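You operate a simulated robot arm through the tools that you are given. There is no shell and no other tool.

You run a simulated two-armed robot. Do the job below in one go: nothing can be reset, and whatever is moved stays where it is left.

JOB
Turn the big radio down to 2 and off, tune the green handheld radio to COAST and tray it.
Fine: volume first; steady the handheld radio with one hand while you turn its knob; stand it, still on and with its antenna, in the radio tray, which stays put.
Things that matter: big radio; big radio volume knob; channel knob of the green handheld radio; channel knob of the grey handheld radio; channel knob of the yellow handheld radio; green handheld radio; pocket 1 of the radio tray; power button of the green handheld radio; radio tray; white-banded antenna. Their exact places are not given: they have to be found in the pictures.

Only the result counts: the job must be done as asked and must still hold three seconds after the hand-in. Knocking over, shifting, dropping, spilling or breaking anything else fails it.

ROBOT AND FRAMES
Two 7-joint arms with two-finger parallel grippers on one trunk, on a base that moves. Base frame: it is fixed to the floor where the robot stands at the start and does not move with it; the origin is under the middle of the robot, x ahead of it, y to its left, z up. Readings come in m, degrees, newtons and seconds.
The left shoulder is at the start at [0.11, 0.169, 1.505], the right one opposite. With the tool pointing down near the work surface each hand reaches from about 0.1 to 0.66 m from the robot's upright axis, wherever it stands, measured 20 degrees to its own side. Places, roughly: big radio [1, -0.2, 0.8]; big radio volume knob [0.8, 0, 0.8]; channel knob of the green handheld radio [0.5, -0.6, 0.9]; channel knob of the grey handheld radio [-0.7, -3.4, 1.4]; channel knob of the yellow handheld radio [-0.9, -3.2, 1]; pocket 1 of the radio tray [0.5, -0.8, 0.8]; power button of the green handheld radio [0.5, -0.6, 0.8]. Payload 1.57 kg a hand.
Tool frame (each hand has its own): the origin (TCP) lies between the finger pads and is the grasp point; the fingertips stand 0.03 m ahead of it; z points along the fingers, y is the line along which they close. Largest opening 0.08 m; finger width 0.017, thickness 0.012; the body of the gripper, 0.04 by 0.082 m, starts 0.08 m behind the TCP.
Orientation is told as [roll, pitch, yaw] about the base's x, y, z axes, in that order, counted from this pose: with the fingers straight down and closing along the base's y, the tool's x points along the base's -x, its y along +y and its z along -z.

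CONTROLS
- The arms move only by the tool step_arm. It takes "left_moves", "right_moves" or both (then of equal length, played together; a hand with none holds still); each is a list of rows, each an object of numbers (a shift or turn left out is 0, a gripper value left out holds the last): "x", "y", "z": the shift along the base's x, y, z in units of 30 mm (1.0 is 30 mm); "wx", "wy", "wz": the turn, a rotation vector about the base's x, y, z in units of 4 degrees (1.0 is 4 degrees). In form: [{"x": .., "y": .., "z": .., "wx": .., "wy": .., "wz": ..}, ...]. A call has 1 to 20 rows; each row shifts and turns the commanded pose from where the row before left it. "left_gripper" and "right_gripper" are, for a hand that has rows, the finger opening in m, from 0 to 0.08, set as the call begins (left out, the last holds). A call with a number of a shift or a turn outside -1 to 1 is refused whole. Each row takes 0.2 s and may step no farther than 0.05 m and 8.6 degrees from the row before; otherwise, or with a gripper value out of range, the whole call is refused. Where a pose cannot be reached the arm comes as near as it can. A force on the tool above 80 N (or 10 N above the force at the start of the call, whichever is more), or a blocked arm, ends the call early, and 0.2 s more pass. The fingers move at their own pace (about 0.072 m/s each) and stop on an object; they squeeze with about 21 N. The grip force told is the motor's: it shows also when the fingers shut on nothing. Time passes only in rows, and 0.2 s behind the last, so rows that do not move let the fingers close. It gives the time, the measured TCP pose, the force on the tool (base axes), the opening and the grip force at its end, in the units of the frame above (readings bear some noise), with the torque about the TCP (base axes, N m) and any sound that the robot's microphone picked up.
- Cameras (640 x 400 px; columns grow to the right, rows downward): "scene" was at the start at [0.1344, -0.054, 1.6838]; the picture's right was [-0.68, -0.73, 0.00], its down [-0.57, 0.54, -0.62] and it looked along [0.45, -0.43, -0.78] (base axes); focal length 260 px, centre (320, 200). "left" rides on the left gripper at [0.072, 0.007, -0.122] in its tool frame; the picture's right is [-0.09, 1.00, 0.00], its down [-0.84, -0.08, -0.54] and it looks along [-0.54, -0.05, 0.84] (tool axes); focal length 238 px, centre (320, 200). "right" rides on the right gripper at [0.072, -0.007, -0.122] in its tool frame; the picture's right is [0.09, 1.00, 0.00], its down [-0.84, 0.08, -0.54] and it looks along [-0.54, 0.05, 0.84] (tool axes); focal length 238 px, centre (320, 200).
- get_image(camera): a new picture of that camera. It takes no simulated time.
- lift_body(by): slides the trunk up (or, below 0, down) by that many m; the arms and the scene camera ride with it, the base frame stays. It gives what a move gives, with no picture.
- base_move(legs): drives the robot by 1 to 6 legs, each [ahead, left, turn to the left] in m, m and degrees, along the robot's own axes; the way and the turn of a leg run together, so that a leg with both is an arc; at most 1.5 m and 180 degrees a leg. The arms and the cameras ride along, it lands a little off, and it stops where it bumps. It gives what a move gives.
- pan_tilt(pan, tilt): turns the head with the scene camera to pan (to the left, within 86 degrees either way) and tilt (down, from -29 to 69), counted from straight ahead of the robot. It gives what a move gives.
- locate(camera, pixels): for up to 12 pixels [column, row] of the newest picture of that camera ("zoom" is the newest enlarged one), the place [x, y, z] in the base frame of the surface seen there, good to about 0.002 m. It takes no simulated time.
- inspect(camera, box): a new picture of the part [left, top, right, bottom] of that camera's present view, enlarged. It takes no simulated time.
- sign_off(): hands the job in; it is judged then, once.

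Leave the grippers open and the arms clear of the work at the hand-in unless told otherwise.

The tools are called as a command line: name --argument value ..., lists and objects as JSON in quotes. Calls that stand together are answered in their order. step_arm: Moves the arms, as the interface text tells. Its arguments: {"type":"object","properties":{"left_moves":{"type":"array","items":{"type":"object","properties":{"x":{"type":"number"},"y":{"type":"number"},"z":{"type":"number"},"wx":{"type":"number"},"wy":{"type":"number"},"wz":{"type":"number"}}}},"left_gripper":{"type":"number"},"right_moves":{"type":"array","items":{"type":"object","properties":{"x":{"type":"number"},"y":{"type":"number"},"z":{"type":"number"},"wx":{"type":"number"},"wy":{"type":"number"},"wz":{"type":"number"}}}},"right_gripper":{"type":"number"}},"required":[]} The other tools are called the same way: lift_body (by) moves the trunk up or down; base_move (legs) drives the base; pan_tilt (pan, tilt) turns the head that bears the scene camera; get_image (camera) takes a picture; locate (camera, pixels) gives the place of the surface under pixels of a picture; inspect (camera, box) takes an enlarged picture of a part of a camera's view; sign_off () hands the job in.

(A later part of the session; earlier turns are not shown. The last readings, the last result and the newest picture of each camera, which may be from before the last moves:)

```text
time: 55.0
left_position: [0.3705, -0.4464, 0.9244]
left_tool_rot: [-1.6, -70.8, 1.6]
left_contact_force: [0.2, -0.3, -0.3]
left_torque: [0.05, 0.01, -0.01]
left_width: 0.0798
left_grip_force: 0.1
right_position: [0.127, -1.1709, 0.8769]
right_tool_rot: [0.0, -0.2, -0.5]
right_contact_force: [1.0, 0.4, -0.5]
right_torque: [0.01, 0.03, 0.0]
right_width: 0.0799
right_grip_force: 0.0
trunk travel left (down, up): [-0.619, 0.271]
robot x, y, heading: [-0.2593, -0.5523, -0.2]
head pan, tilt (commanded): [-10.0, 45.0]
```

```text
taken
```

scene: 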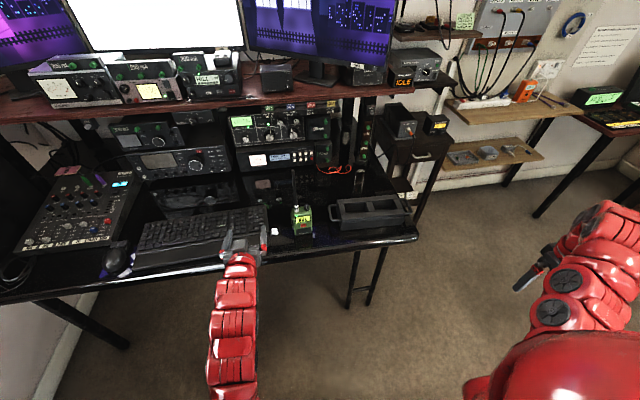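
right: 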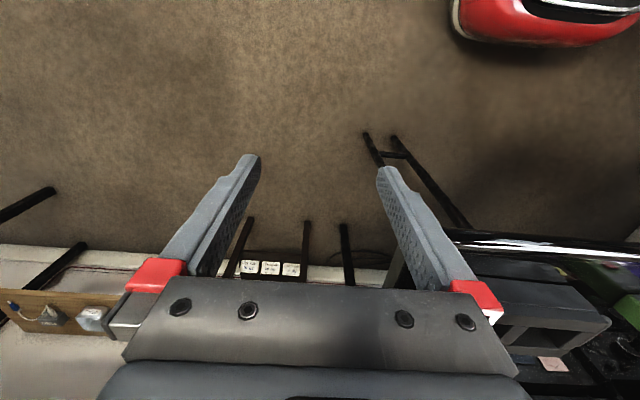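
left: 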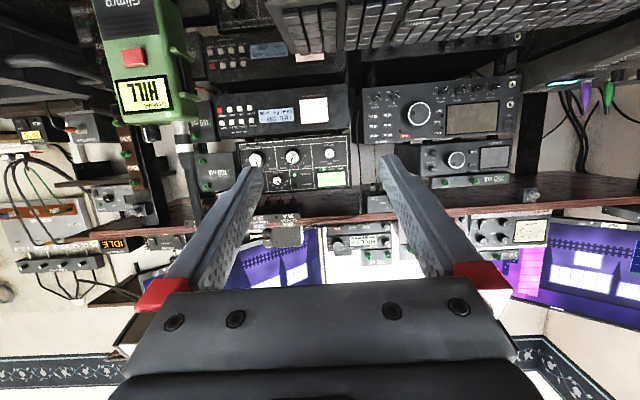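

Everything is reachable. I zoom on the radio and the tray from here.

inspect --camera "scene" --box '[260, 160, 430, 260]'

inspect --camera "scene" --box '[325, 185, 415, 245]'

```text
3.76 times, centred on (345, 210) of scene
```

zoom: 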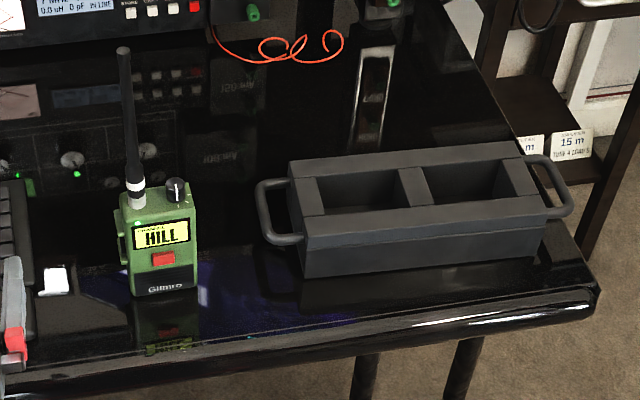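

```text
6.67 times, centred on (370, 215) of scene
```

zoom: 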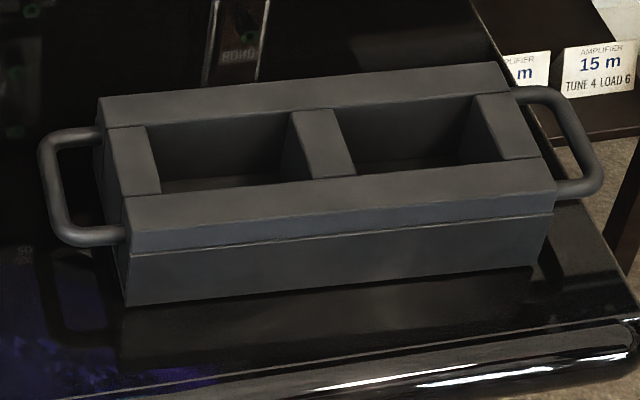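

locate --camera "zoom" --pixels '[[145, 124], [286, 110], [162, 195], [308, 180], [335, 108], [355, 178], [230, 184], [225, 150], [125, 200], [130, 160], [325, 150], [555, 188]]'

locate --camera "zoom" --pixels '[[103, 97], [505, 65], [90, 135], [60, 190], [95, 235], [200, 183], [280, 176], [290, 130], [160, 140], [180, 115], [230, 200], [180, 202]]'

```text
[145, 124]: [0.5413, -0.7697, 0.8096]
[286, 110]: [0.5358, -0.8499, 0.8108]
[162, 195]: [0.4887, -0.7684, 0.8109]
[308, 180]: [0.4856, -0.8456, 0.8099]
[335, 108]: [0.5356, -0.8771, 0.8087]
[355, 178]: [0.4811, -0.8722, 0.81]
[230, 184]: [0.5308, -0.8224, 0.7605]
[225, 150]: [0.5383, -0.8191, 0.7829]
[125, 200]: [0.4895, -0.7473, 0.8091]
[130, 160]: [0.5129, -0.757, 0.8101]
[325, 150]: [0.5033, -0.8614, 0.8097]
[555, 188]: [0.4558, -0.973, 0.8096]
```

```text
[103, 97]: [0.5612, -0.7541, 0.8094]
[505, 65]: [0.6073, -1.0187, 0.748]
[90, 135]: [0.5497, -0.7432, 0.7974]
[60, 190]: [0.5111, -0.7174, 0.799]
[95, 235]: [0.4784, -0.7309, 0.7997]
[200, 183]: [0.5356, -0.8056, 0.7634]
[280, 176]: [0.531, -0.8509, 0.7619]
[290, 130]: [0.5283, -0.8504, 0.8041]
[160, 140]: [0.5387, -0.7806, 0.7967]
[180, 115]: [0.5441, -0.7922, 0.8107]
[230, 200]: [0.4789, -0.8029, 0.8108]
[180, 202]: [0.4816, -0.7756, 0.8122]
```

Pocket 1 spans x≈0.487–0.539, y≈-0.769…-0.848, rim z 0.810, floor ≈0.760, tray turned about -3°. To reach both radio and pocket from one stand, I shift the base 0.1 m right.

base_move --legs '[[0, -0.1, 0.3]]'

get_image --camera "left"

get_image --camera "scene"

```text
time: 56.1
left_position: [0.3643, -0.5506, 0.9255]
left_tool_rot: [-1.2, -70.9, 1.4]
left_contact_force: [-1.6, 0.0, 1.7]
left_torque: [0.0, 0.04, 0.02]
left_width: 0.08
left_grip_force: 0.0
right_position: [0.1245, -1.2745, 0.8752]
right_tool_rot: [0.2, -0.3, -0.3]
right_contact_force: [1.0, -1.5, -0.2]
right_torque: [0.03, 0.03, -0.02]
right_width: 0.08
right_grip_force: 0.0
trunk travel left (down, up): [-0.619, 0.271]
robot x, y, heading: [-0.2644, -0.6548, 0.1]
head pan, tilt (commanded): [-10.0, 45.0]
```

```text
taken
```

left: 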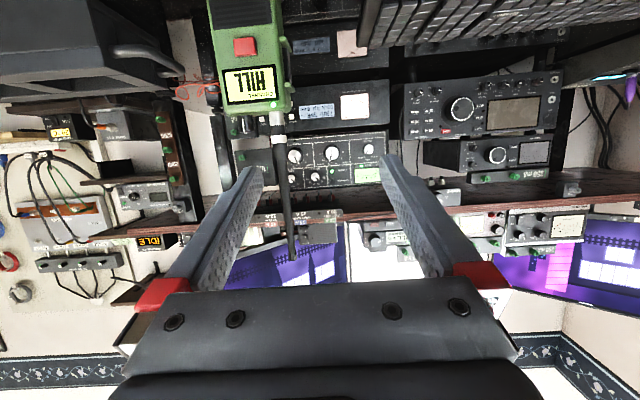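

```text
taken
```

scene: 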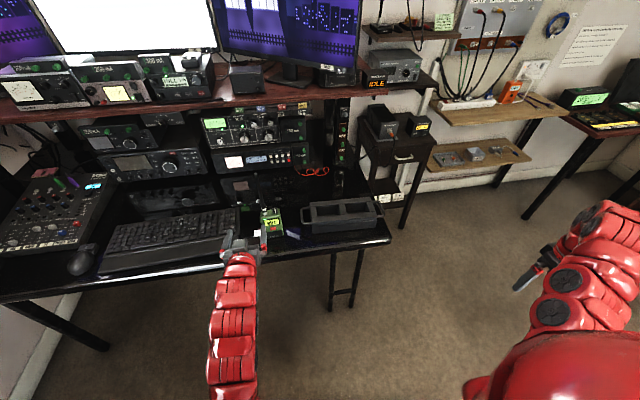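

I bring the left hand level with the radio's upper body, straight in front of it and about 0.11 m short, fingers fully open.

step_arm --left_moves '[{"x": 0.07, "y": -0.483, "z": -0.7}, {"x": 0.07, "y": -0.483, "z": -0.7}, {"x": 0.07, "y": -0.483, "z": -0.7}, {"x": 0.07, "y": -0.483, "z": -0.7}, {}]' --left_gripper 0.08

get_image --camera "left"

inspect --camera "scene" --box '[200, 170, 340, 290]'

```text
time: 57.3
left_position: [0.3686, -0.6046, 0.842]
left_tool_rot: [-1.7, -71.2, 2.0]
left_contact_force: [0.7, -0.3, 1.0]
left_torque: [0.0, -0.01, 0.03]
left_width: 0.0802
left_grip_force: 0.0
right_position: [0.1126, -1.276, 0.8746]
right_tool_rot: [0.2, -0.1, -1.2]
right_contact_force: [-0.2, -0.1, 0.8]
right_torque: [0.0, 0.02, 0.01]
right_width: 0.0799
right_grip_force: 0.0
trunk travel left (down, up): [-0.619, 0.271]
robot x, y, heading: [-0.2638, -0.6591, -0.3]
head pan, tilt (commanded): [-10.0, 45.0]
```

```text
taken
```

left: 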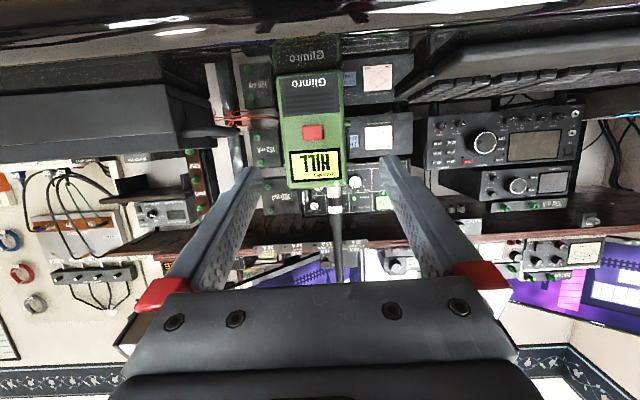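

```text
3.33 times, centred on (270, 230) of scene
```

zoom: 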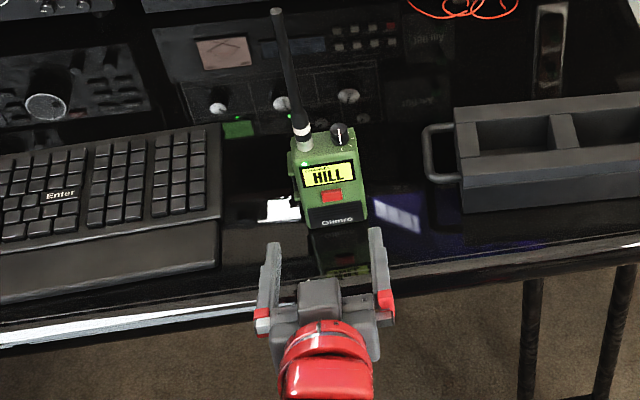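

The radio is well centred between the fingers. I take exact edge positions.

inspect --camera "left" --box '[255, 60, 375, 220]'

locate --camera "left" --pixels '[[287, 160], [341, 160], [284, 120], [341, 120], [288, 183], [343, 180], [344, 145], [281, 80], [338, 78], [313, 132], [335, 200], [311, 206]]'

```text
2.50 times, centred on (315, 140) of left
```

zoom: 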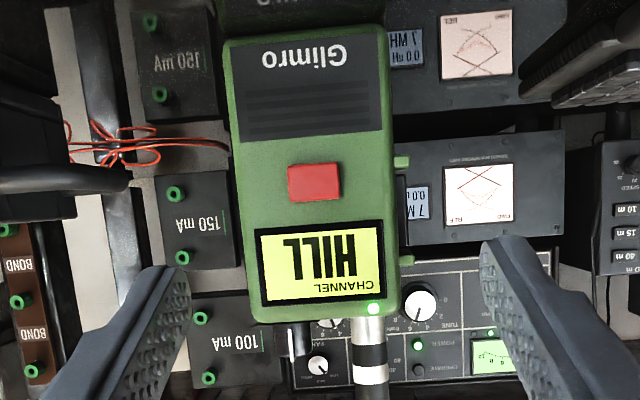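

```text
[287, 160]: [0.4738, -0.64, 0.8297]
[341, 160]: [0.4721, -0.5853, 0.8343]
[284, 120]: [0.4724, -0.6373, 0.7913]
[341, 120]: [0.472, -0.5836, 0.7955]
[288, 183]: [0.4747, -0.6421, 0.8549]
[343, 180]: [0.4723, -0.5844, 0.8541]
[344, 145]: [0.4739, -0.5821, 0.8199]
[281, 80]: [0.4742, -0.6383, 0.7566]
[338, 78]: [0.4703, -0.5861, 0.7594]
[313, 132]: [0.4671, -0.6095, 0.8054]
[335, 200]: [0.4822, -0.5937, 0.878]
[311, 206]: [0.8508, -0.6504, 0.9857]
```

Body spans y -0.641…-0.577 with the ribs, front at x 0.472. I advance the open fingers around it in two stages.

step_arm --left_moves '[{"x": 0.6, "y": -0.08, "z": -0.03}, {"x": 0.6, "y": -0.08, "z": -0.03}, {"x": 0.6}, {"x": 0.5}, {}]'

get_image --camera "left"

inspect --camera "scene" --box '[220, 180, 320, 270]'

```text
time: 58.5
left_position: [0.4387, -0.6069, 0.8404]
left_tool_rot: [-1.6, -71.2, 1.9]
left_contact_force: [-0.3, 0.0, -0.8]
left_torque: [-0.02, -0.01, -0.02]
left_width: 0.0802
left_grip_force: 0.0
right_position: [0.1137, -1.2768, 0.8744]
right_tool_rot: [0.2, 0.0, -1.2]
right_contact_force: [1.1, -0.5, -0.8]
right_torque: [-0.02, 0.02, 0.0]
right_width: 0.0798
right_grip_force: 0.1
trunk travel left (down, up): [-0.619, 0.271]
robot x, y, heading: [-0.2634, -0.6546, -0.1]
head pan, tilt (commanded): [-10.0, 45.0]
```

```text
taken
```

left: 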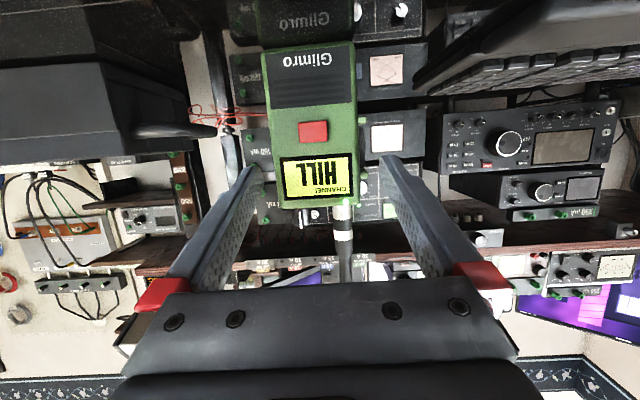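

```text
4.44 times, centred on (270, 225) of scene
```

zoom: 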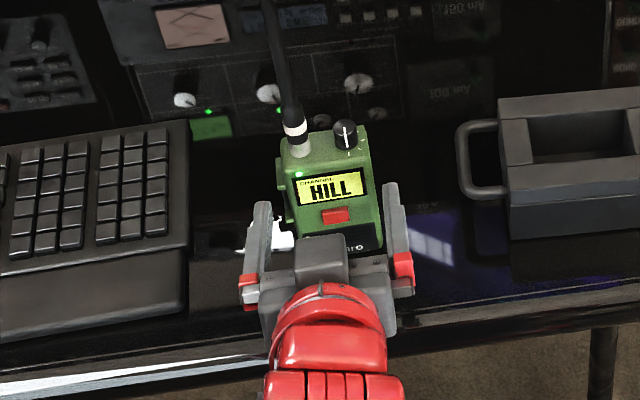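

Still centred (body 268–355 px, fingers at 250 and 385). I go on to the grip position and shift 2.5 mm right.

step_arm --left_moves '[{"x": 0.4, "y": -0.08}, {"x": 0.4}, {"x": 0.4}, {"x": 0.38, "z": -0.05}, {}]'

get_image --camera "left"

inspect --camera "scene" --box '[220, 180, 320, 270]'

```text
time: 59.7
left_position: [0.4859, -0.6121, 0.8397]
left_tool_rot: [-1.6, -71.1, 1.9]
left_contact_force: [0.2, 0.5, -0.2]
left_torque: [-0.01, -0.04, -0.02]
left_width: 0.08
left_grip_force: 0.0
right_position: [0.113, -1.2771, 0.8746]
right_tool_rot: [0.2, 0.0, -1.1]
right_contact_force: [-0.3, -0.3, -0.2]
right_torque: [0.01, -0.01, 0.01]
right_width: 0.0799
right_grip_force: 0.0
trunk travel left (down, up): [-0.619, 0.271]
robot x, y, heading: [-0.2642, -0.6555, -0.3]
head pan, tilt (commanded): [-10.0, 45.0]
```

```text
taken
```

left: 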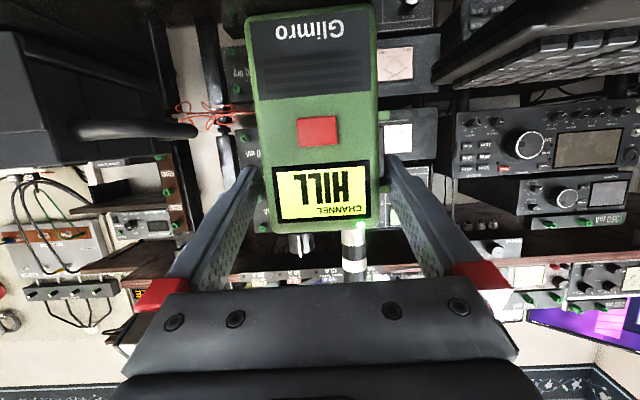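

```text
4.44 times, centred on (270, 225) of scene
```

zoom: 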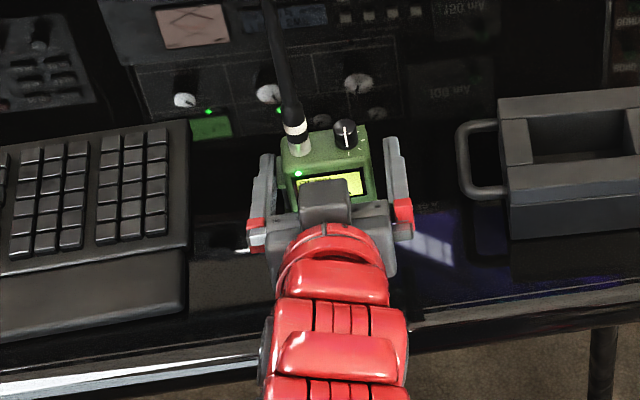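

Left gap looks a bit smaller than the right; I shift 2 mm left and close the fingers gently on the radio's sides.

step_arm --left_moves '[{"y": 0.07}, {}]'

step_arm --left_moves '[{}, {}, {}]' --left_gripper 0.04

get_image --camera "left"

inspect --camera "scene" --box '[220, 180, 320, 270]'

```text
time: 60.3
left_position: [0.4851, -0.6102, 0.8391]
left_tool_rot: [-1.6, -71.1, 1.9]
left_contact_force: [-0.4, -0.2, 0.2]
left_torque: [-0.01, 0.0, 0.0]
left_width: 0.0799
left_grip_force: 0.1
right_position: [0.1138, -1.2765, 0.8742]
right_tool_rot: [0.2, 0.1, -1.2]
right_contact_force: [0.4, -0.5, 0.3]
right_torque: [0.0, 0.03, 0.01]
right_width: 0.0799
right_grip_force: 0.0
trunk travel left (down, up): [-0.619, 0.271]
robot x, y, heading: [-0.2627, -0.6546, 0.2]
head pan, tilt (commanded): [-10.0, 45.0]
```

```text
time: 61.1
left_position: [0.4862, -0.6113, 0.8396]
left_tool_rot: [-1.6, -71.2, 1.9]
left_contact_force: [0.4, 1.8, 0.3]
left_torque: [0.13, -0.04, -0.03]
left_width: 0.0699
left_grip_force: 21.1
right_position: [0.1131, -1.2779, 0.8749]
right_tool_rot: [0.1, -0.1, -1.3]
right_contact_force: [-0.8, -0.4, -0.3]
right_torque: [0.01, 0.0, 0.03]
right_width: 0.08
right_grip_force: 0.0
trunk travel left (down, up): [-0.619, 0.271]
robot x, y, heading: [-0.2596, -0.6549, 0.1]
head pan, tilt (commanded): [-10.0, 45.0]
```

```text
taken
```

left: 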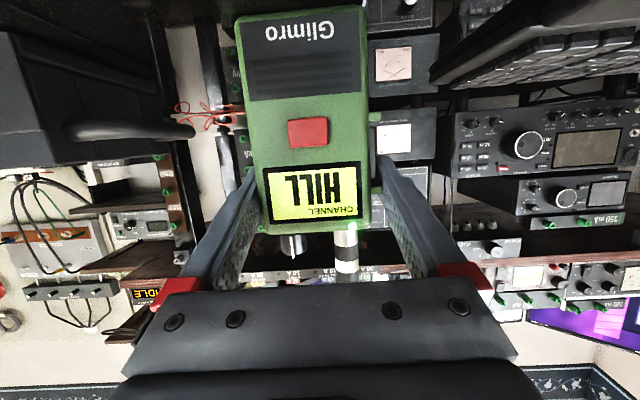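

```text
4.44 times, centred on (270, 225) of scene
```

zoom: 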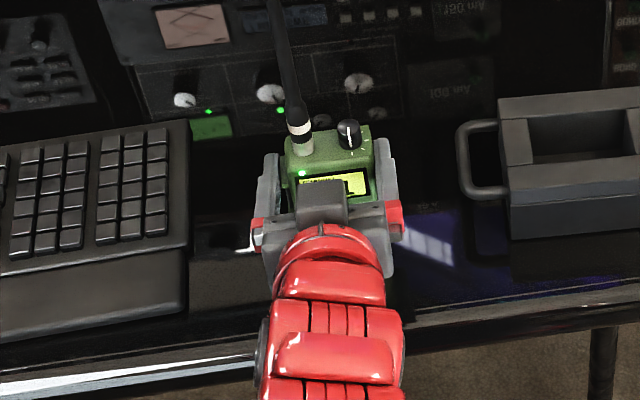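

The radio is held (70 mm across the ribs, 21 N) and still upright. I re-locate the knob and antenna, and look for the channel marks around the knob.

inspect --camera "scene" --box '[275, 195, 315, 225]'

locate --camera "zoom" --pixels '[[353, 130], [335, 120], [340, 165], [370, 130], [300, 230], [215, 200], [375, 175], [200, 90], [180, 190], [395, 210]]'

```text
13.33 times, centred on (295, 210) of scene
```

zoom: 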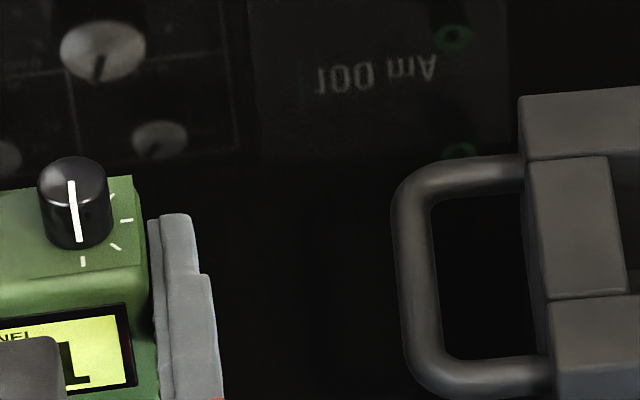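

```text
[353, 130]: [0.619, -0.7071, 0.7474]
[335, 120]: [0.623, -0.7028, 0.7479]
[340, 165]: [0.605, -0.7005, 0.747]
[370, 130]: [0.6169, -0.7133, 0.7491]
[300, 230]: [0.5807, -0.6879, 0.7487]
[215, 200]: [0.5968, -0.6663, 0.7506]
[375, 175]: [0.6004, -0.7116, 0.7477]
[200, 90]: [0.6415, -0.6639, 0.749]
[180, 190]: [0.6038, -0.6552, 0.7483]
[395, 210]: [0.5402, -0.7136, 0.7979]
```

inspect --camera "scene" --box '[262, 196, 302, 221]'

locate --camera "zoom" --pixels '[[280, 200], [268, 190], [300, 190], [285, 225], [290, 250], [170, 120], [140, 220], [345, 240], [250, 290], [80, 270], [320, 215], [360, 290]]'

```text
16.00 times, centred on (282, 208) of scene
```

zoom: 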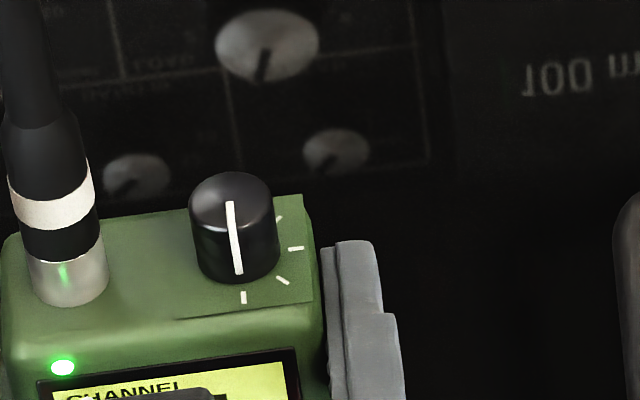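

```text
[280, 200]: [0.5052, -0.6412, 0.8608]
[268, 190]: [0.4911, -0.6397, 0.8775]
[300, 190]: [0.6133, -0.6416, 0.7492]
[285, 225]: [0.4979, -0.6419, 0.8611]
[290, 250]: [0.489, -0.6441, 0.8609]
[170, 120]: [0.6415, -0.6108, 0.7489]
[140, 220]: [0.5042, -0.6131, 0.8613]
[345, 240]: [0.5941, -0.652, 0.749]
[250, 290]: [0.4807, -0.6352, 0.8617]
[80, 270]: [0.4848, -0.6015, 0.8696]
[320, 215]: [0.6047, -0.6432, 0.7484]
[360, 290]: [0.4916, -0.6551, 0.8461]
```

Marks at the front, front-right, right and back-right around the knob; its pointer is at the front mark (HILL). I locate the knob top and antenna precisely.

locate --camera "zoom" --pixels '[[230, 198], [200, 200], [262, 198], [245, 182], [232, 225], [235, 255], [243, 297], [283, 280], [296, 248], [278, 218], [68, 285], [50, 205]]'

```text
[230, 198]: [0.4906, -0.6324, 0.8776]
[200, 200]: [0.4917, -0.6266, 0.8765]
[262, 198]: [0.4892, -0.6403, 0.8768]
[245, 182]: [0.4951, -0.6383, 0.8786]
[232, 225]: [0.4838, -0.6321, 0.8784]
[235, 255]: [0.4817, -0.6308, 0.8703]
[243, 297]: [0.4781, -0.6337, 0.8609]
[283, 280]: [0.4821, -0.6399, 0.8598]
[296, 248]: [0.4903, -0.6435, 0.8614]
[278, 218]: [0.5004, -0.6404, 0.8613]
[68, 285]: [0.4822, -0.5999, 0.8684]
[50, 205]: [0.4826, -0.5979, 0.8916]
```

Knob axis ≈ (0.4905,-0.632), top 0.878; antenna ≈ (0.483,-0.598). I'll come from above with the right hand, leaning away from the antenna. First I check the height of the left gripper's body near it.

get_image --camera "scene"

locate --camera "scene" --pixels '[[293, 222], [293, 228], [283, 222], [305, 224], [308, 214], [293, 240], [280, 226], [300, 250]]'

```text
taken
```

scene: 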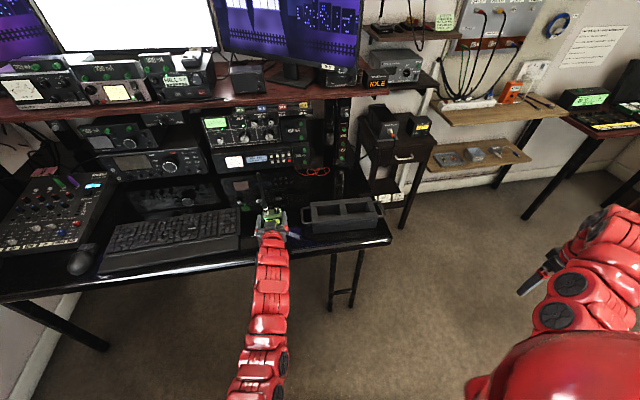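

```text
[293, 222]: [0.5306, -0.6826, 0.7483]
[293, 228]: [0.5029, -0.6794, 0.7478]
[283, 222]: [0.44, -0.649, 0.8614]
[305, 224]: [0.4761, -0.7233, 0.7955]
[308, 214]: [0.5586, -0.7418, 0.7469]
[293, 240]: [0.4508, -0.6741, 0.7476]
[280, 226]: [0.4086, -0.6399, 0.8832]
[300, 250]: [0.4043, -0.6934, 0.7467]
```

Left gripper body stays below z≈0.89 in front of the radio. Now the right hand: up first, then over toward the tray side at z≈1.02, turning it toward yaw 45°.

step_arm --right_moves '[{"z": 1}, {"z": 1}, {"z": 1}, {"z": 1}, {"z": 1}, {"x": 0.7, "y": 0.8, "wz": 0.75}, {"x": 0.7, "y": 0.8, "wz": 0.75}, {"x": 0.7, "y": 0.8, "wz": 0.75}, {"x": 0.7, "y": 0.8, "wz": 0.75}, {"x": 0.7, "y": 0.8, "wz": 0.75}, {"x": 0.7, "y": 0.8, "wz": 0.75}, {"x": 0.7, "y": 0.8, "wz": 0.75}, {"x": 0.7, "y": 0.8, "wz": 0.75}, {"x": 0.7, "y": 0.8, "wz": 0.75}, {"x": 0.7, "y": 0.8, "wz": 0.75}, {"x": 0.7, "y": 0.8, "wz": 0.75}, {"x": 0.7, "y": 0.8, "wz": 0.75}, {"x": 0.7, "y": 0.8, "wz": 0.75}, {"x": 0.7, "y": 0.8, "wz": 0.75}, {"x": 0.7, "y": 0.8, "wz": 0.75}]' --right_gripper 0.032

get_image --camera "scene"

get_image --camera "right"

```text
time: 65.3
left_position: [0.4863, -0.611, 0.8394]
left_tool_rot: [-1.7, -71.2, 1.9]
left_contact_force: [1.3, -0.5, 0.0]
left_torque: [0.15, 0.0, -0.02]
left_width: 0.0698
left_grip_force: 21.2
right_position: [0.4184, -0.9657, 0.8603]
right_tool_rot: [0.2, -0.6, 41.6]
right_contact_force: [0.9, -0.2, -0.3]
right_torque: [-0.03, 0.02, -0.01]
right_width: 0.0321
right_grip_force: 0.0
right hand out of reach, approached as far as the arm can: row 1, 2, 3, 4, 5, 6, 7, 8, 9, 10
trunk travel left (down, up): [-0.619, 0.271]
robot x, y, heading: [-0.2642, -0.6573, 0.1]
head pan, tilt (commanded): [-10.0, 45.0]
```

```text
taken
```

scene: 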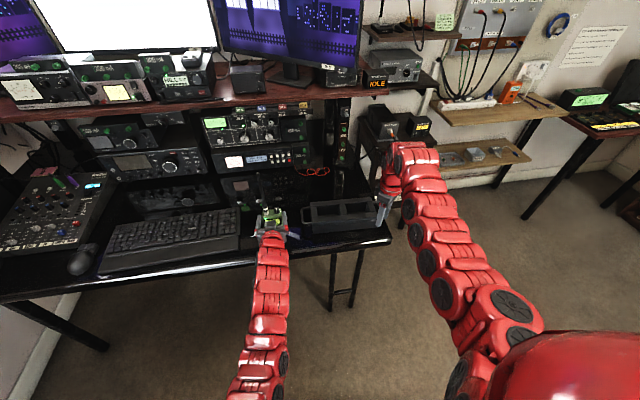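

```text
taken
```

right: 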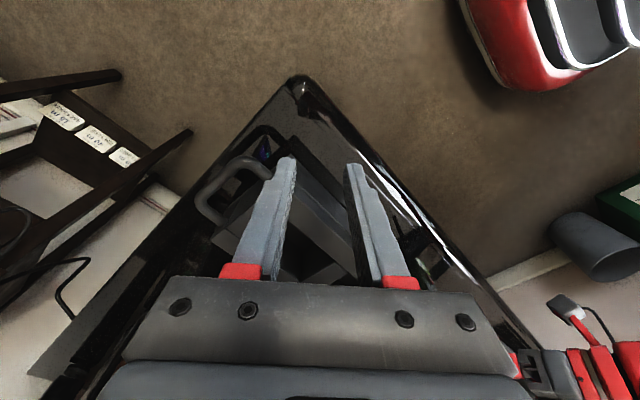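

The first rows were out of reach, so the hand is lower than planned (z 0.86) near the tray. I raise it straight up now.

step_arm --right_moves '[{"z": 0.8}, {"z": 1}, {"z": 1}, {"z": 1}, {"z": 1}, {"z": 0.5}]'

```text
time: 66.7
left_position: [0.4843, -0.6105, 0.8389]
left_tool_rot: [-1.6, -71.1, 2.0]
left_contact_force: [-0.4, 0.9, 0.0]
left_torque: [0.11, 0.05, 0.03]
left_width: 0.0697
left_grip_force: 21.0
right_position: [0.4197, -0.9665, 1.022]
right_tool_rot: [0.0, -0.8, 41.7]
right_contact_force: [0.2, 1.0, 0.7]
right_torque: [-0.01, -0.01, 0.0]
right_width: 0.0318
right_grip_force: 0.1
trunk travel left (down, up): [-0.619, 0.271]
robot x, y, heading: [-0.2614, -0.6571, 0.0]
head pan, tilt (commanded): [-10.0, 45.0]
```

Now at z 1.02. I lean the tool 20° (top toward the robot's right/back), set yaw 45°, and move to above-right of the knob.

step_arm --right_moves '[{"x": 0.2, "y": 0.9, "wx": 0.71, "wy": -0.71, "wz": 0.2}, {"x": 0.2, "y": 0.9, "wx": 0.71, "wy": -0.71, "wz": 0.2}, {"x": 0.2, "y": 0.9, "wx": 0.71, "wy": -0.71, "wz": 0.2}, {"x": 0.2, "y": 0.9, "wx": 0.71, "wy": -0.71, "wz": 0.2}, {"x": 0.2, "y": 0.9, "wx": 0.71, "wy": -0.71}, {"x": 0.2, "y": 0.9, "z": -0.2}, {"x": 0.2, "y": 0.9, "z": -0.2}, {"x": 0.2, "y": 0.9, "z": -0.2}, {"x": 0.2, "y": 0.9, "z": -0.2}, {"x": 0.2, "y": 0.9, "z": -0.3}, {"x": 0.2, "y": 0.6, "z": -0.3}, {}]'

get_image --camera "right"

inspect --camera "scene" --box '[220, 130, 400, 270]'

```text
time: 69.3
left_position: [0.4855, -0.6105, 0.8393]
left_tool_rot: [-1.5, -71.3, 2.0]
left_contact_force: [-0.2, -0.2, 0.4]
left_torque: [0.09, -0.02, 0.06]
left_width: 0.0699
left_grip_force: 21.1
right_position: [0.4845, -0.6797, 0.9777]
right_tool_rot: [0.6, -20.7, 44.7]
right_contact_force: [0.1, 0.6, 0.7]
right_torque: [0.02, -0.03, 0.01]
right_width: 0.0319
right_grip_force: 0.1
trunk travel left (down, up): [-0.619, 0.271]
robot x, y, heading: [-0.2638, -0.6581, -0.0]
head pan, tilt (commanded): [-10.0, 45.0]
```

```text
taken
```

right: 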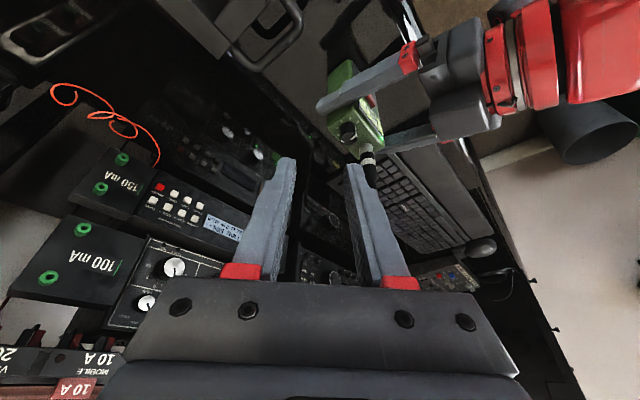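

```text
2.86 times, centred on (310, 200) of scene
```

zoom: 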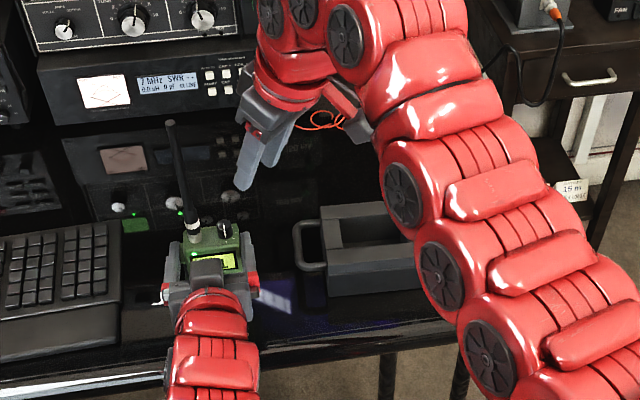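

The hand hangs right of the radio, clear of the antenna. I narrow the fingers to 27 mm, turn 5° more, and move right above the knob (fingertips about 35 mm above its top).

step_arm --right_moves '[{"y": 0.35, "z": -0.27, "wz": 0.33}, {"y": 0.35, "z": -0.27, "wz": 0.33}, {"y": 0.35, "z": -0.27, "wz": 0.33}, {"y": 0.34, "x": 0.03, "z": -0.27, "wz": 0.33}, {}]' --right_gripper 0.027

get_image --camera "right"

inspect --camera "scene" --box '[240, 170, 320, 240]'

```text
time: 70.5
left_position: [0.486, -0.6108, 0.8396]
left_tool_rot: [-1.5, -71.1, 1.9]
left_contact_force: [0.6, 0.5, 1.0]
left_torque: [0.13, 0.02, 0.0]
left_width: 0.0701
left_grip_force: 21.1
right_position: [0.484, -0.6391, 0.9441]
right_tool_rot: [0.8, -20.6, 50.0]
right_contact_force: [0.2, -1.2, 0.1]
right_torque: [-0.03, -0.01, -0.01]
right_width: 0.027
right_grip_force: 0.0
trunk travel left (down, up): [-0.619, 0.271]
robot x, y, heading: [-0.2666, -0.6552, -0.2]
head pan, tilt (commanded): [-10.0, 45.0]
```

```text
taken
```

right: 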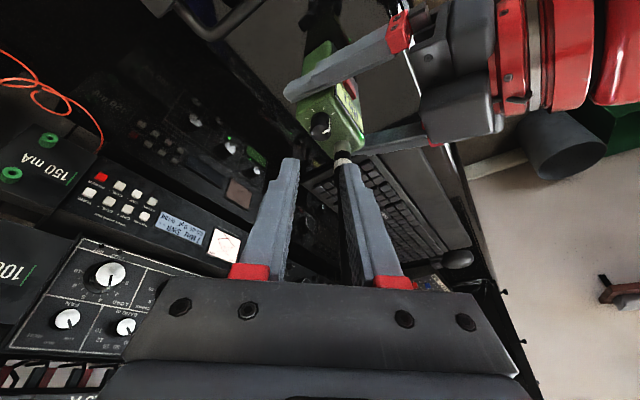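

```text
5.71 times, centred on (280, 205) of scene
```

zoom: 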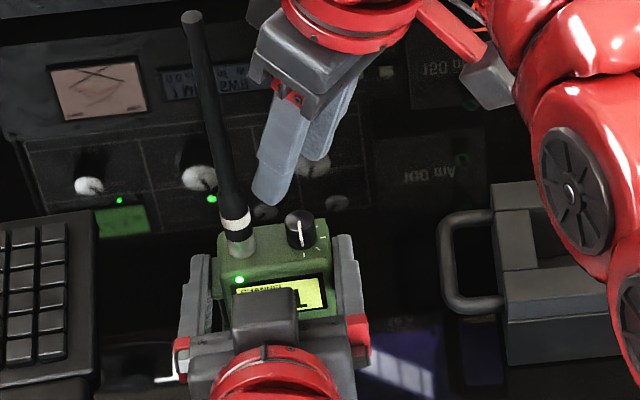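

inspect --camera "right" --box '[260, 80, 420, 180]'

locate --camera "zoom" --pixels '[[250, 172], [235, 180], [265, 165], [250, 200], [330, 310], [340, 340], [150, 330], [370, 350], [225, 165]]'

```text
4.00 times, centred on (340, 130) of right
```

zoom: 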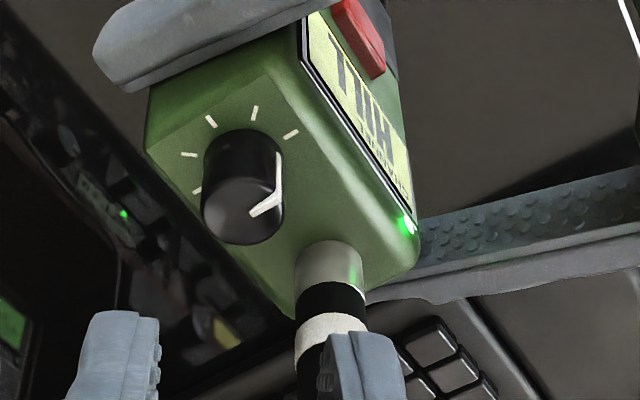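

```text
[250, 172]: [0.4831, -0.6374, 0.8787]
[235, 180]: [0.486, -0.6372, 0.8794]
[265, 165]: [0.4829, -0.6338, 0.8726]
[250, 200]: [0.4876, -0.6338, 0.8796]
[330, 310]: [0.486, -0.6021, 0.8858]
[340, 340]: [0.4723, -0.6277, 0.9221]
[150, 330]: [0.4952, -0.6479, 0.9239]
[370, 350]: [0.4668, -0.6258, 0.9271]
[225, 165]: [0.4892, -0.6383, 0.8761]
```

Five marks: front, front-right, right, back-right, back – the pointer is at the first (front). The fingers straddle the knob well. I descend in stages.

step_arm --right_moves '[{"x": 0.02, "z": -0.33}, {"x": 0.02, "z": -0.33}, {"z": -0.33}, {}]'

inspect --camera "right" --box '[260, 80, 420, 180]'

inspect --camera "scene" --box '[250, 180, 314, 220]'

```text
time: 71.5
left_position: [0.485, -0.6104, 0.8383]
left_tool_rot: [-1.6, -71.1, 1.9]
left_contact_force: [0.0, 0.4, 1.0]
left_torque: [0.11, 0.04, 0.02]
left_width: 0.0697
left_grip_force: 20.8
right_position: [0.4856, -0.6379, 0.9146]
right_tool_rot: [0.7, -20.6, 50.0]
right_contact_force: [-0.1, -0.1, -0.1]
right_torque: [-0.05, -0.02, -0.02]
right_width: 0.027
right_grip_force: 0.2
trunk travel left (down, up): [-0.619, 0.271]
robot x, y, heading: [-0.2627, -0.6596, 0.0]
head pan, tilt (commanded): [-10.0, 45.0]
```

```text
4.00 times, centred on (340, 130) of right
```

zoom: 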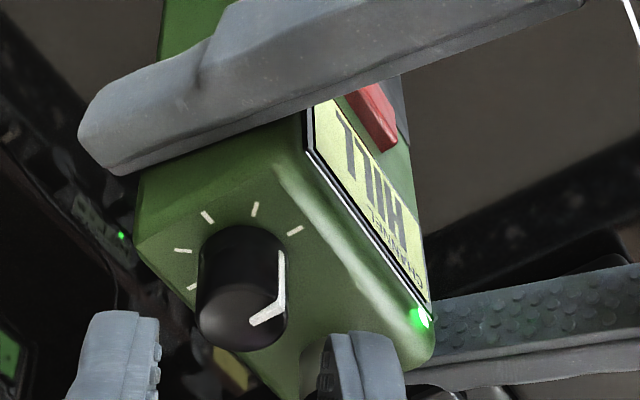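

```text
10.00 times, centred on (282, 200) of scene
```

zoom: 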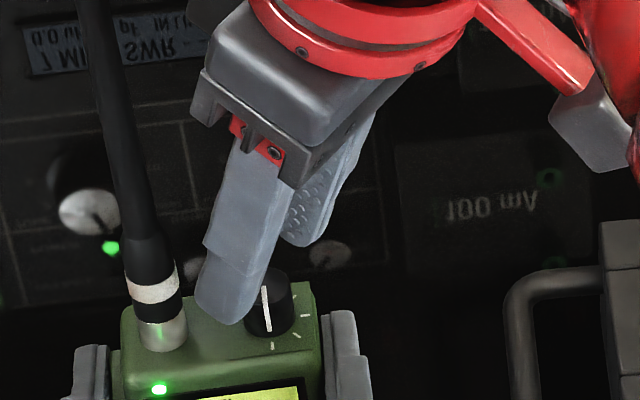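

Good alignment. I descend the last 20 mm.

step_arm --right_moves '[{"z": -0.22}, {"z": -0.22}, {"z": -0.2}, {}]'

inspect --camera "right" --box '[260, 100, 420, 200]'

inspect --camera "scene" --box '[250, 180, 314, 220]'

```text
time: 72.5
left_position: [0.4862, -0.6101, 0.8385]
left_tool_rot: [-1.5, -71.1, 2.0]
left_contact_force: [-1.2, 0.7, 0.0]
left_torque: [0.15, 0.01, 0.01]
left_width: 0.0698
left_grip_force: 20.7
right_position: [0.4858, -0.6379, 0.8964]
right_tool_rot: [0.6, -20.7, 50.0]
right_contact_force: [-1.0, 0.0, 1.1]
right_torque: [-0.01, -0.05, 0.01]
right_width: 0.0271
right_grip_force: 0.1
trunk travel left (down, up): [-0.619, 0.271]
robot x, y, heading: [-0.2617, -0.6565, 0.1]
head pan, tilt (commanded): [-10.0, 45.0]
```

```text
4.00 times, centred on (340, 150) of right
```

zoom: 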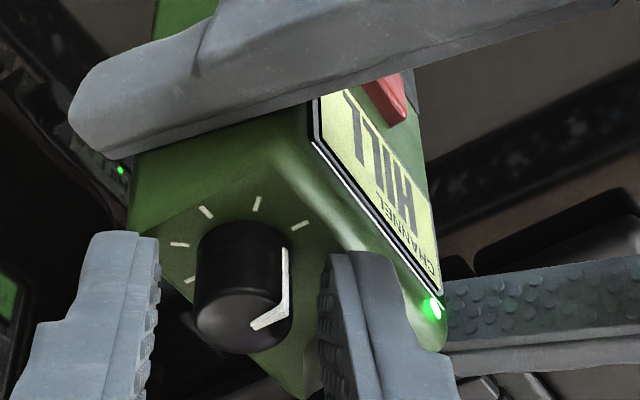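

```text
10.00 times, centred on (282, 200) of scene
```

zoom: 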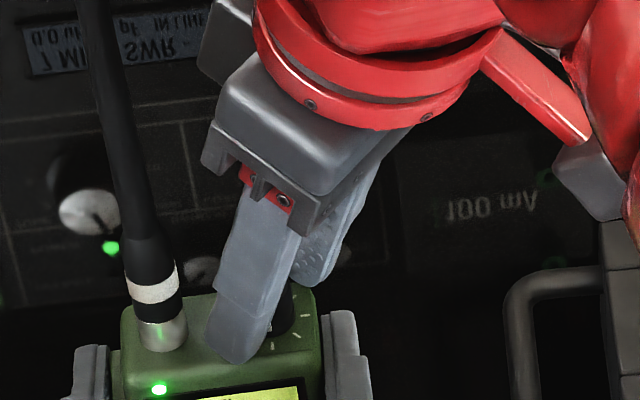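

The knob is centred between the pads. I close the right fingers on it.

step_arm --right_moves '[{}, {}, {}]' --right_gripper 0.0

inspect --camera "right" --box '[260, 100, 420, 200]'

get_image --camera "left"

```text
time: 73.3
left_position: [0.4842, -0.6101, 0.8403]
left_tool_rot: [-1.6, -71.1, 1.9]
left_contact_force: [8.6, -1.9, 0.5]
left_torque: [0.25, 0.35, 0.18]
left_width: 0.07
left_grip_force: 20.7
right_position: [0.4848, -0.6383, 0.8954]
right_tool_rot: [0.8, -20.7, 49.9]
right_contact_force: [-8.4, 1.4, 2.0]
right_torque: [-0.04, 0.07, 0.08]
right_width: 0.0155
right_grip_force: 20.5
trunk travel left (down, up): [-0.619, 0.271]
robot x, y, heading: [-0.263, -0.657, 0.0]
head pan, tilt (commanded): [-10.0, 45.0]
```

```text
4.00 times, centred on (340, 150) of right
```

zoom: 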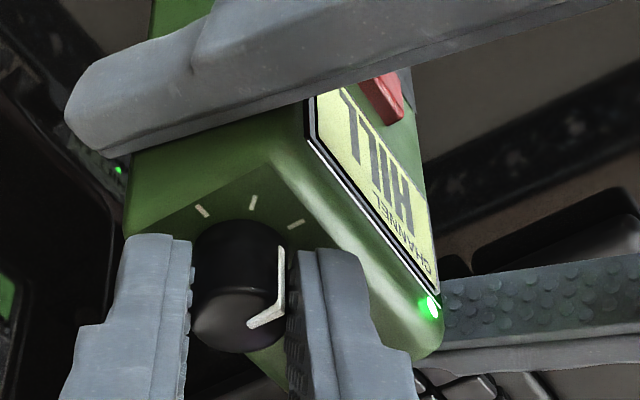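

```text
taken
```

left: 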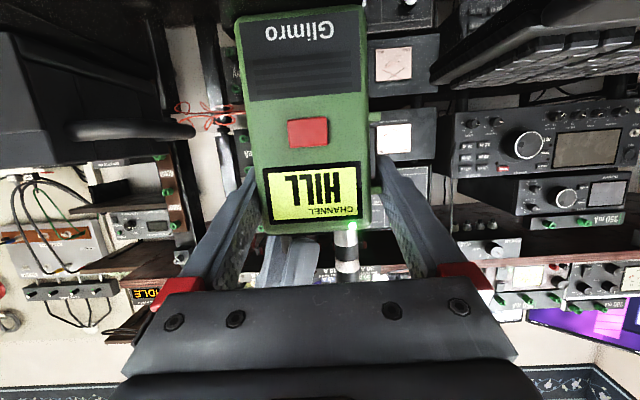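

Firm grip on the knob (15.5 mm). With the left hand steadying the body, I turn the knob 45° counter-clockwise seen from above (front mark toward the right-hand marks).

step_arm --right_moves '[{"x": -0.015, "y": -0.008, "wz": 0.9375}, {"x": 0.0147, "y": -0.008, "wz": 0.9375}, {"x": 0.0147, "y": -0.008, "wz": 0.9375}, {"x": 0.0147, "y": -0.008, "wz": 0.9375}, {"x": 0.0147, "y": -0.008, "wz": 0.9375}, {"x": 0.0147, "y": -0.008, "wz": 0.9375}, {"x": 0.0168, "y": -0.002, "wz": 0.9375}, {"x": 0.0168, "y": -0.002, "wz": 0.9375}, {"x": 0.0168, "y": -0.002, "wz": 0.9375}, {"x": 0.0168, "y": -0.002, "wz": 0.9375}, {"x": 0.0168, "y": -0.002, "wz": 0.9375}, {"x": 0.0168, "y": -0.002, "wz": 0.9375}]'

get_image --camera "left"

inspect --camera "right" --box '[240, 60, 440, 200]'

inspect --camera "scene" --box '[240, 160, 330, 230]'

```text
time: 75.9
left_position: [0.4827, -0.612, 0.8412]
left_tool_rot: [-2.4, -71.2, 2.3]
left_contact_force: [-14.5, -6.0, -0.5]
left_torque: [0.46, -0.51, -0.02]
left_width: 0.0699
left_grip_force: 21.1
right_position: [0.4622, -0.64, 0.8975]
right_tool_rot: [0.5, -20.9, 84.4]
right_contact_force: [17.3, 10.2, 21.1]
right_torque: [0.17, -0.94, -0.13]
right_width: 0.0183
right_grip_force: 21.7
right hand out of reach, approached as far as the arm can: row 6, 8, 9, 10, 11, 12
trunk travel left (down, up): [-0.619, 0.271]
robot x, y, heading: [-0.2648, -0.6575, 0.1]
head pan, tilt (commanded): [-10.0, 45.0]
```

```text
taken
```

left: 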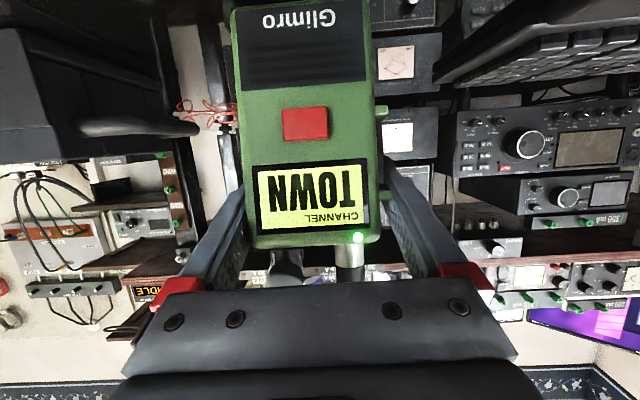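

```text
2.86 times, centred on (340, 130) of right
```

zoom: 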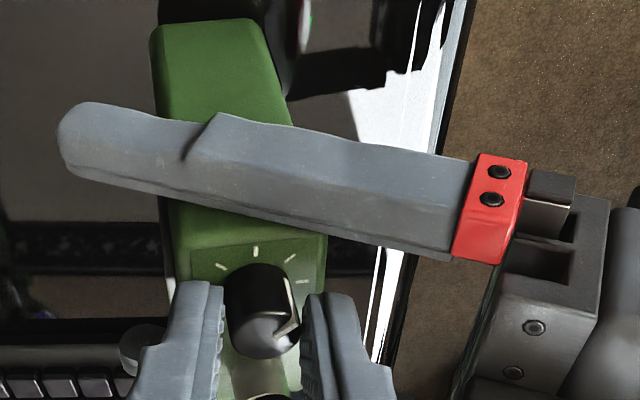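

```text
5.71 times, centred on (285, 195) of scene
```

zoom: 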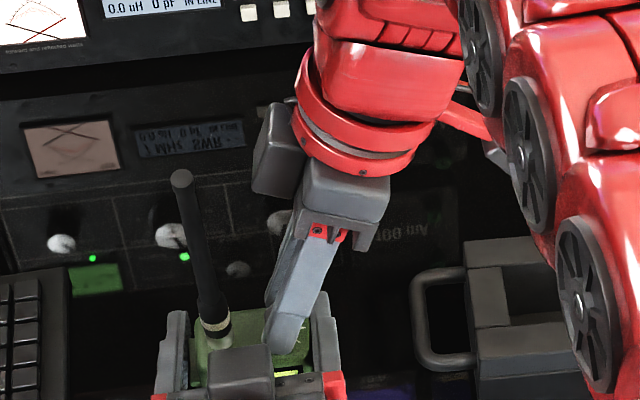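

The display now reads TOWN, but the right arm ran out of reach and pulled the radio's top toward the robot. I release the knob at once.

step_arm --right_moves '[{}, {}]' --right_gripper 0.032

get_image --camera "left"

inspect --camera "right" --box '[240, 60, 440, 200]'

inspect --camera "scene" --box '[240, 160, 330, 230]'

```text
time: 76.5
left_position: [0.483, -0.612, 0.8412]
left_tool_rot: [-2.1, -71.4, 2.2]
left_contact_force: [12.7, -24.7, -8.4]
left_torque: [0.68, 0.3, 0.42]
left_width: 0.0701
left_grip_force: 21.1
right_position: [0.4608, -0.6421, 0.8965]
right_tool_rot: [0.6, -21.0, 84.2]
right_contact_force: [-8.9, 24.5, 34.1]
right_torque: [0.82, -0.5, 0.59]
right_width: 0.0212
right_grip_force: 0.1
trunk travel left (down, up): [-0.619, 0.271]
robot x, y, heading: [-0.2624, -0.6563, 0.1]
head pan, tilt (commanded): [-10.0, 45.0]
```

```text
taken
```

left: 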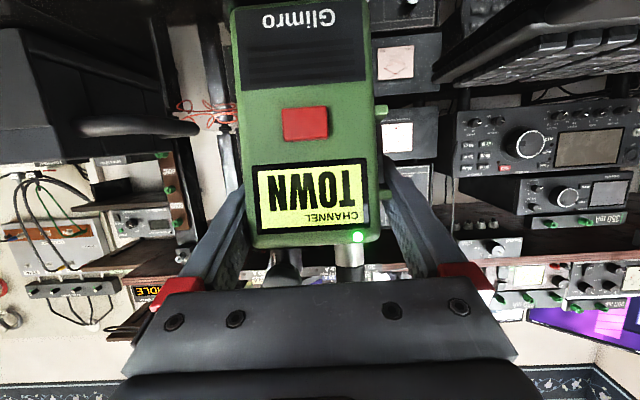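

```text
2.86 times, centred on (340, 130) of right
```

zoom: 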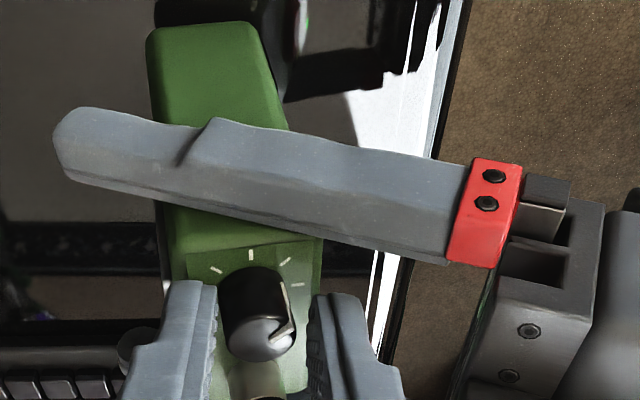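

```text
5.71 times, centred on (285, 195) of scene
```

zoom: 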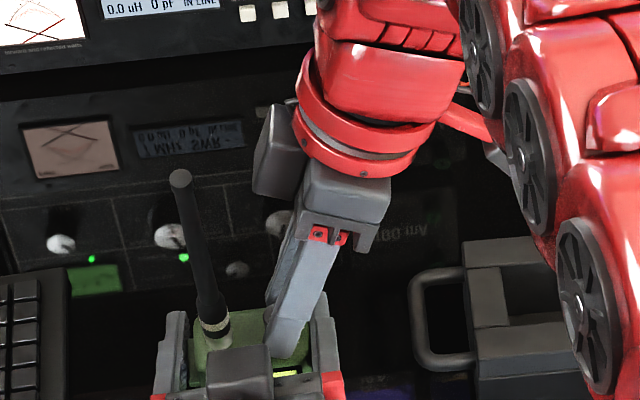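

The right fingers press on something (34 N upward on the hand). I lift the right hand straight up in small steps.

step_arm --right_moves '[{"z": 0.2}, {"z": 0.3}, {"z": 0.4}]'

inspect --camera "scene" --box '[240, 160, 330, 230]'

inspect --camera "right" --box '[240, 60, 440, 200]'

```text
time: 77.3
left_position: [0.4858, -0.6092, 0.8403]
left_tool_rot: [-1.1, -71.3, 1.7]
left_contact_force: [0.4, 4.4, 8.1]
left_torque: [0.61, 0.05, -0.02]
left_width: 0.0697
left_grip_force: 21.2
right_position: [0.4623, -0.6466, 0.9218]
right_tool_rot: [0.5, -20.5, 83.9]
right_contact_force: [0.7, -1.0, 1.2]
right_torque: [0.04, 0.0, 0.02]
right_width: 0.0319
right_grip_force: 0.0
trunk travel left (down, up): [-0.619, 0.271]
robot x, y, heading: [-0.2621, -0.6586, 0.1]
head pan, tilt (commanded): [-10.0, 45.0]
```

```text
5.71 times, centred on (285, 195) of scene
```

zoom: 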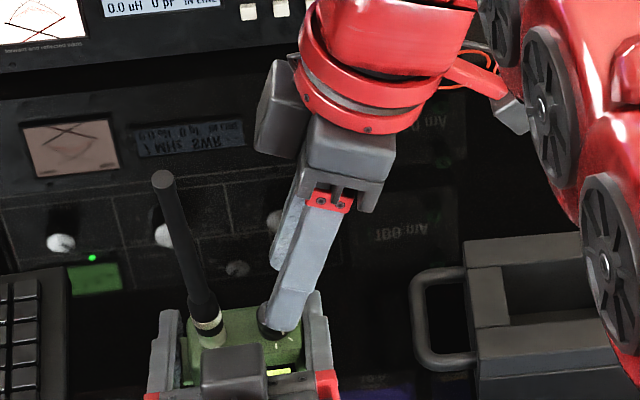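

```text
2.86 times, centred on (340, 130) of right
```

zoom: 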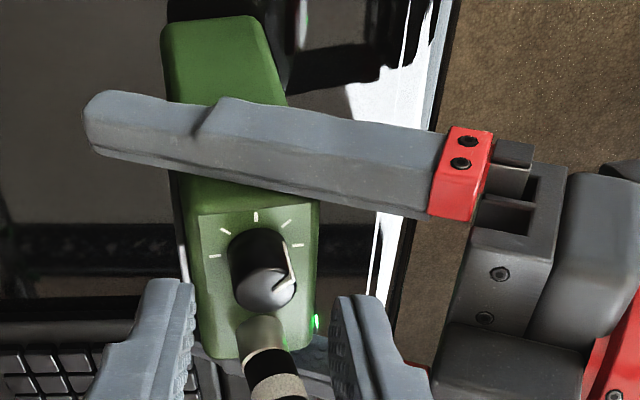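

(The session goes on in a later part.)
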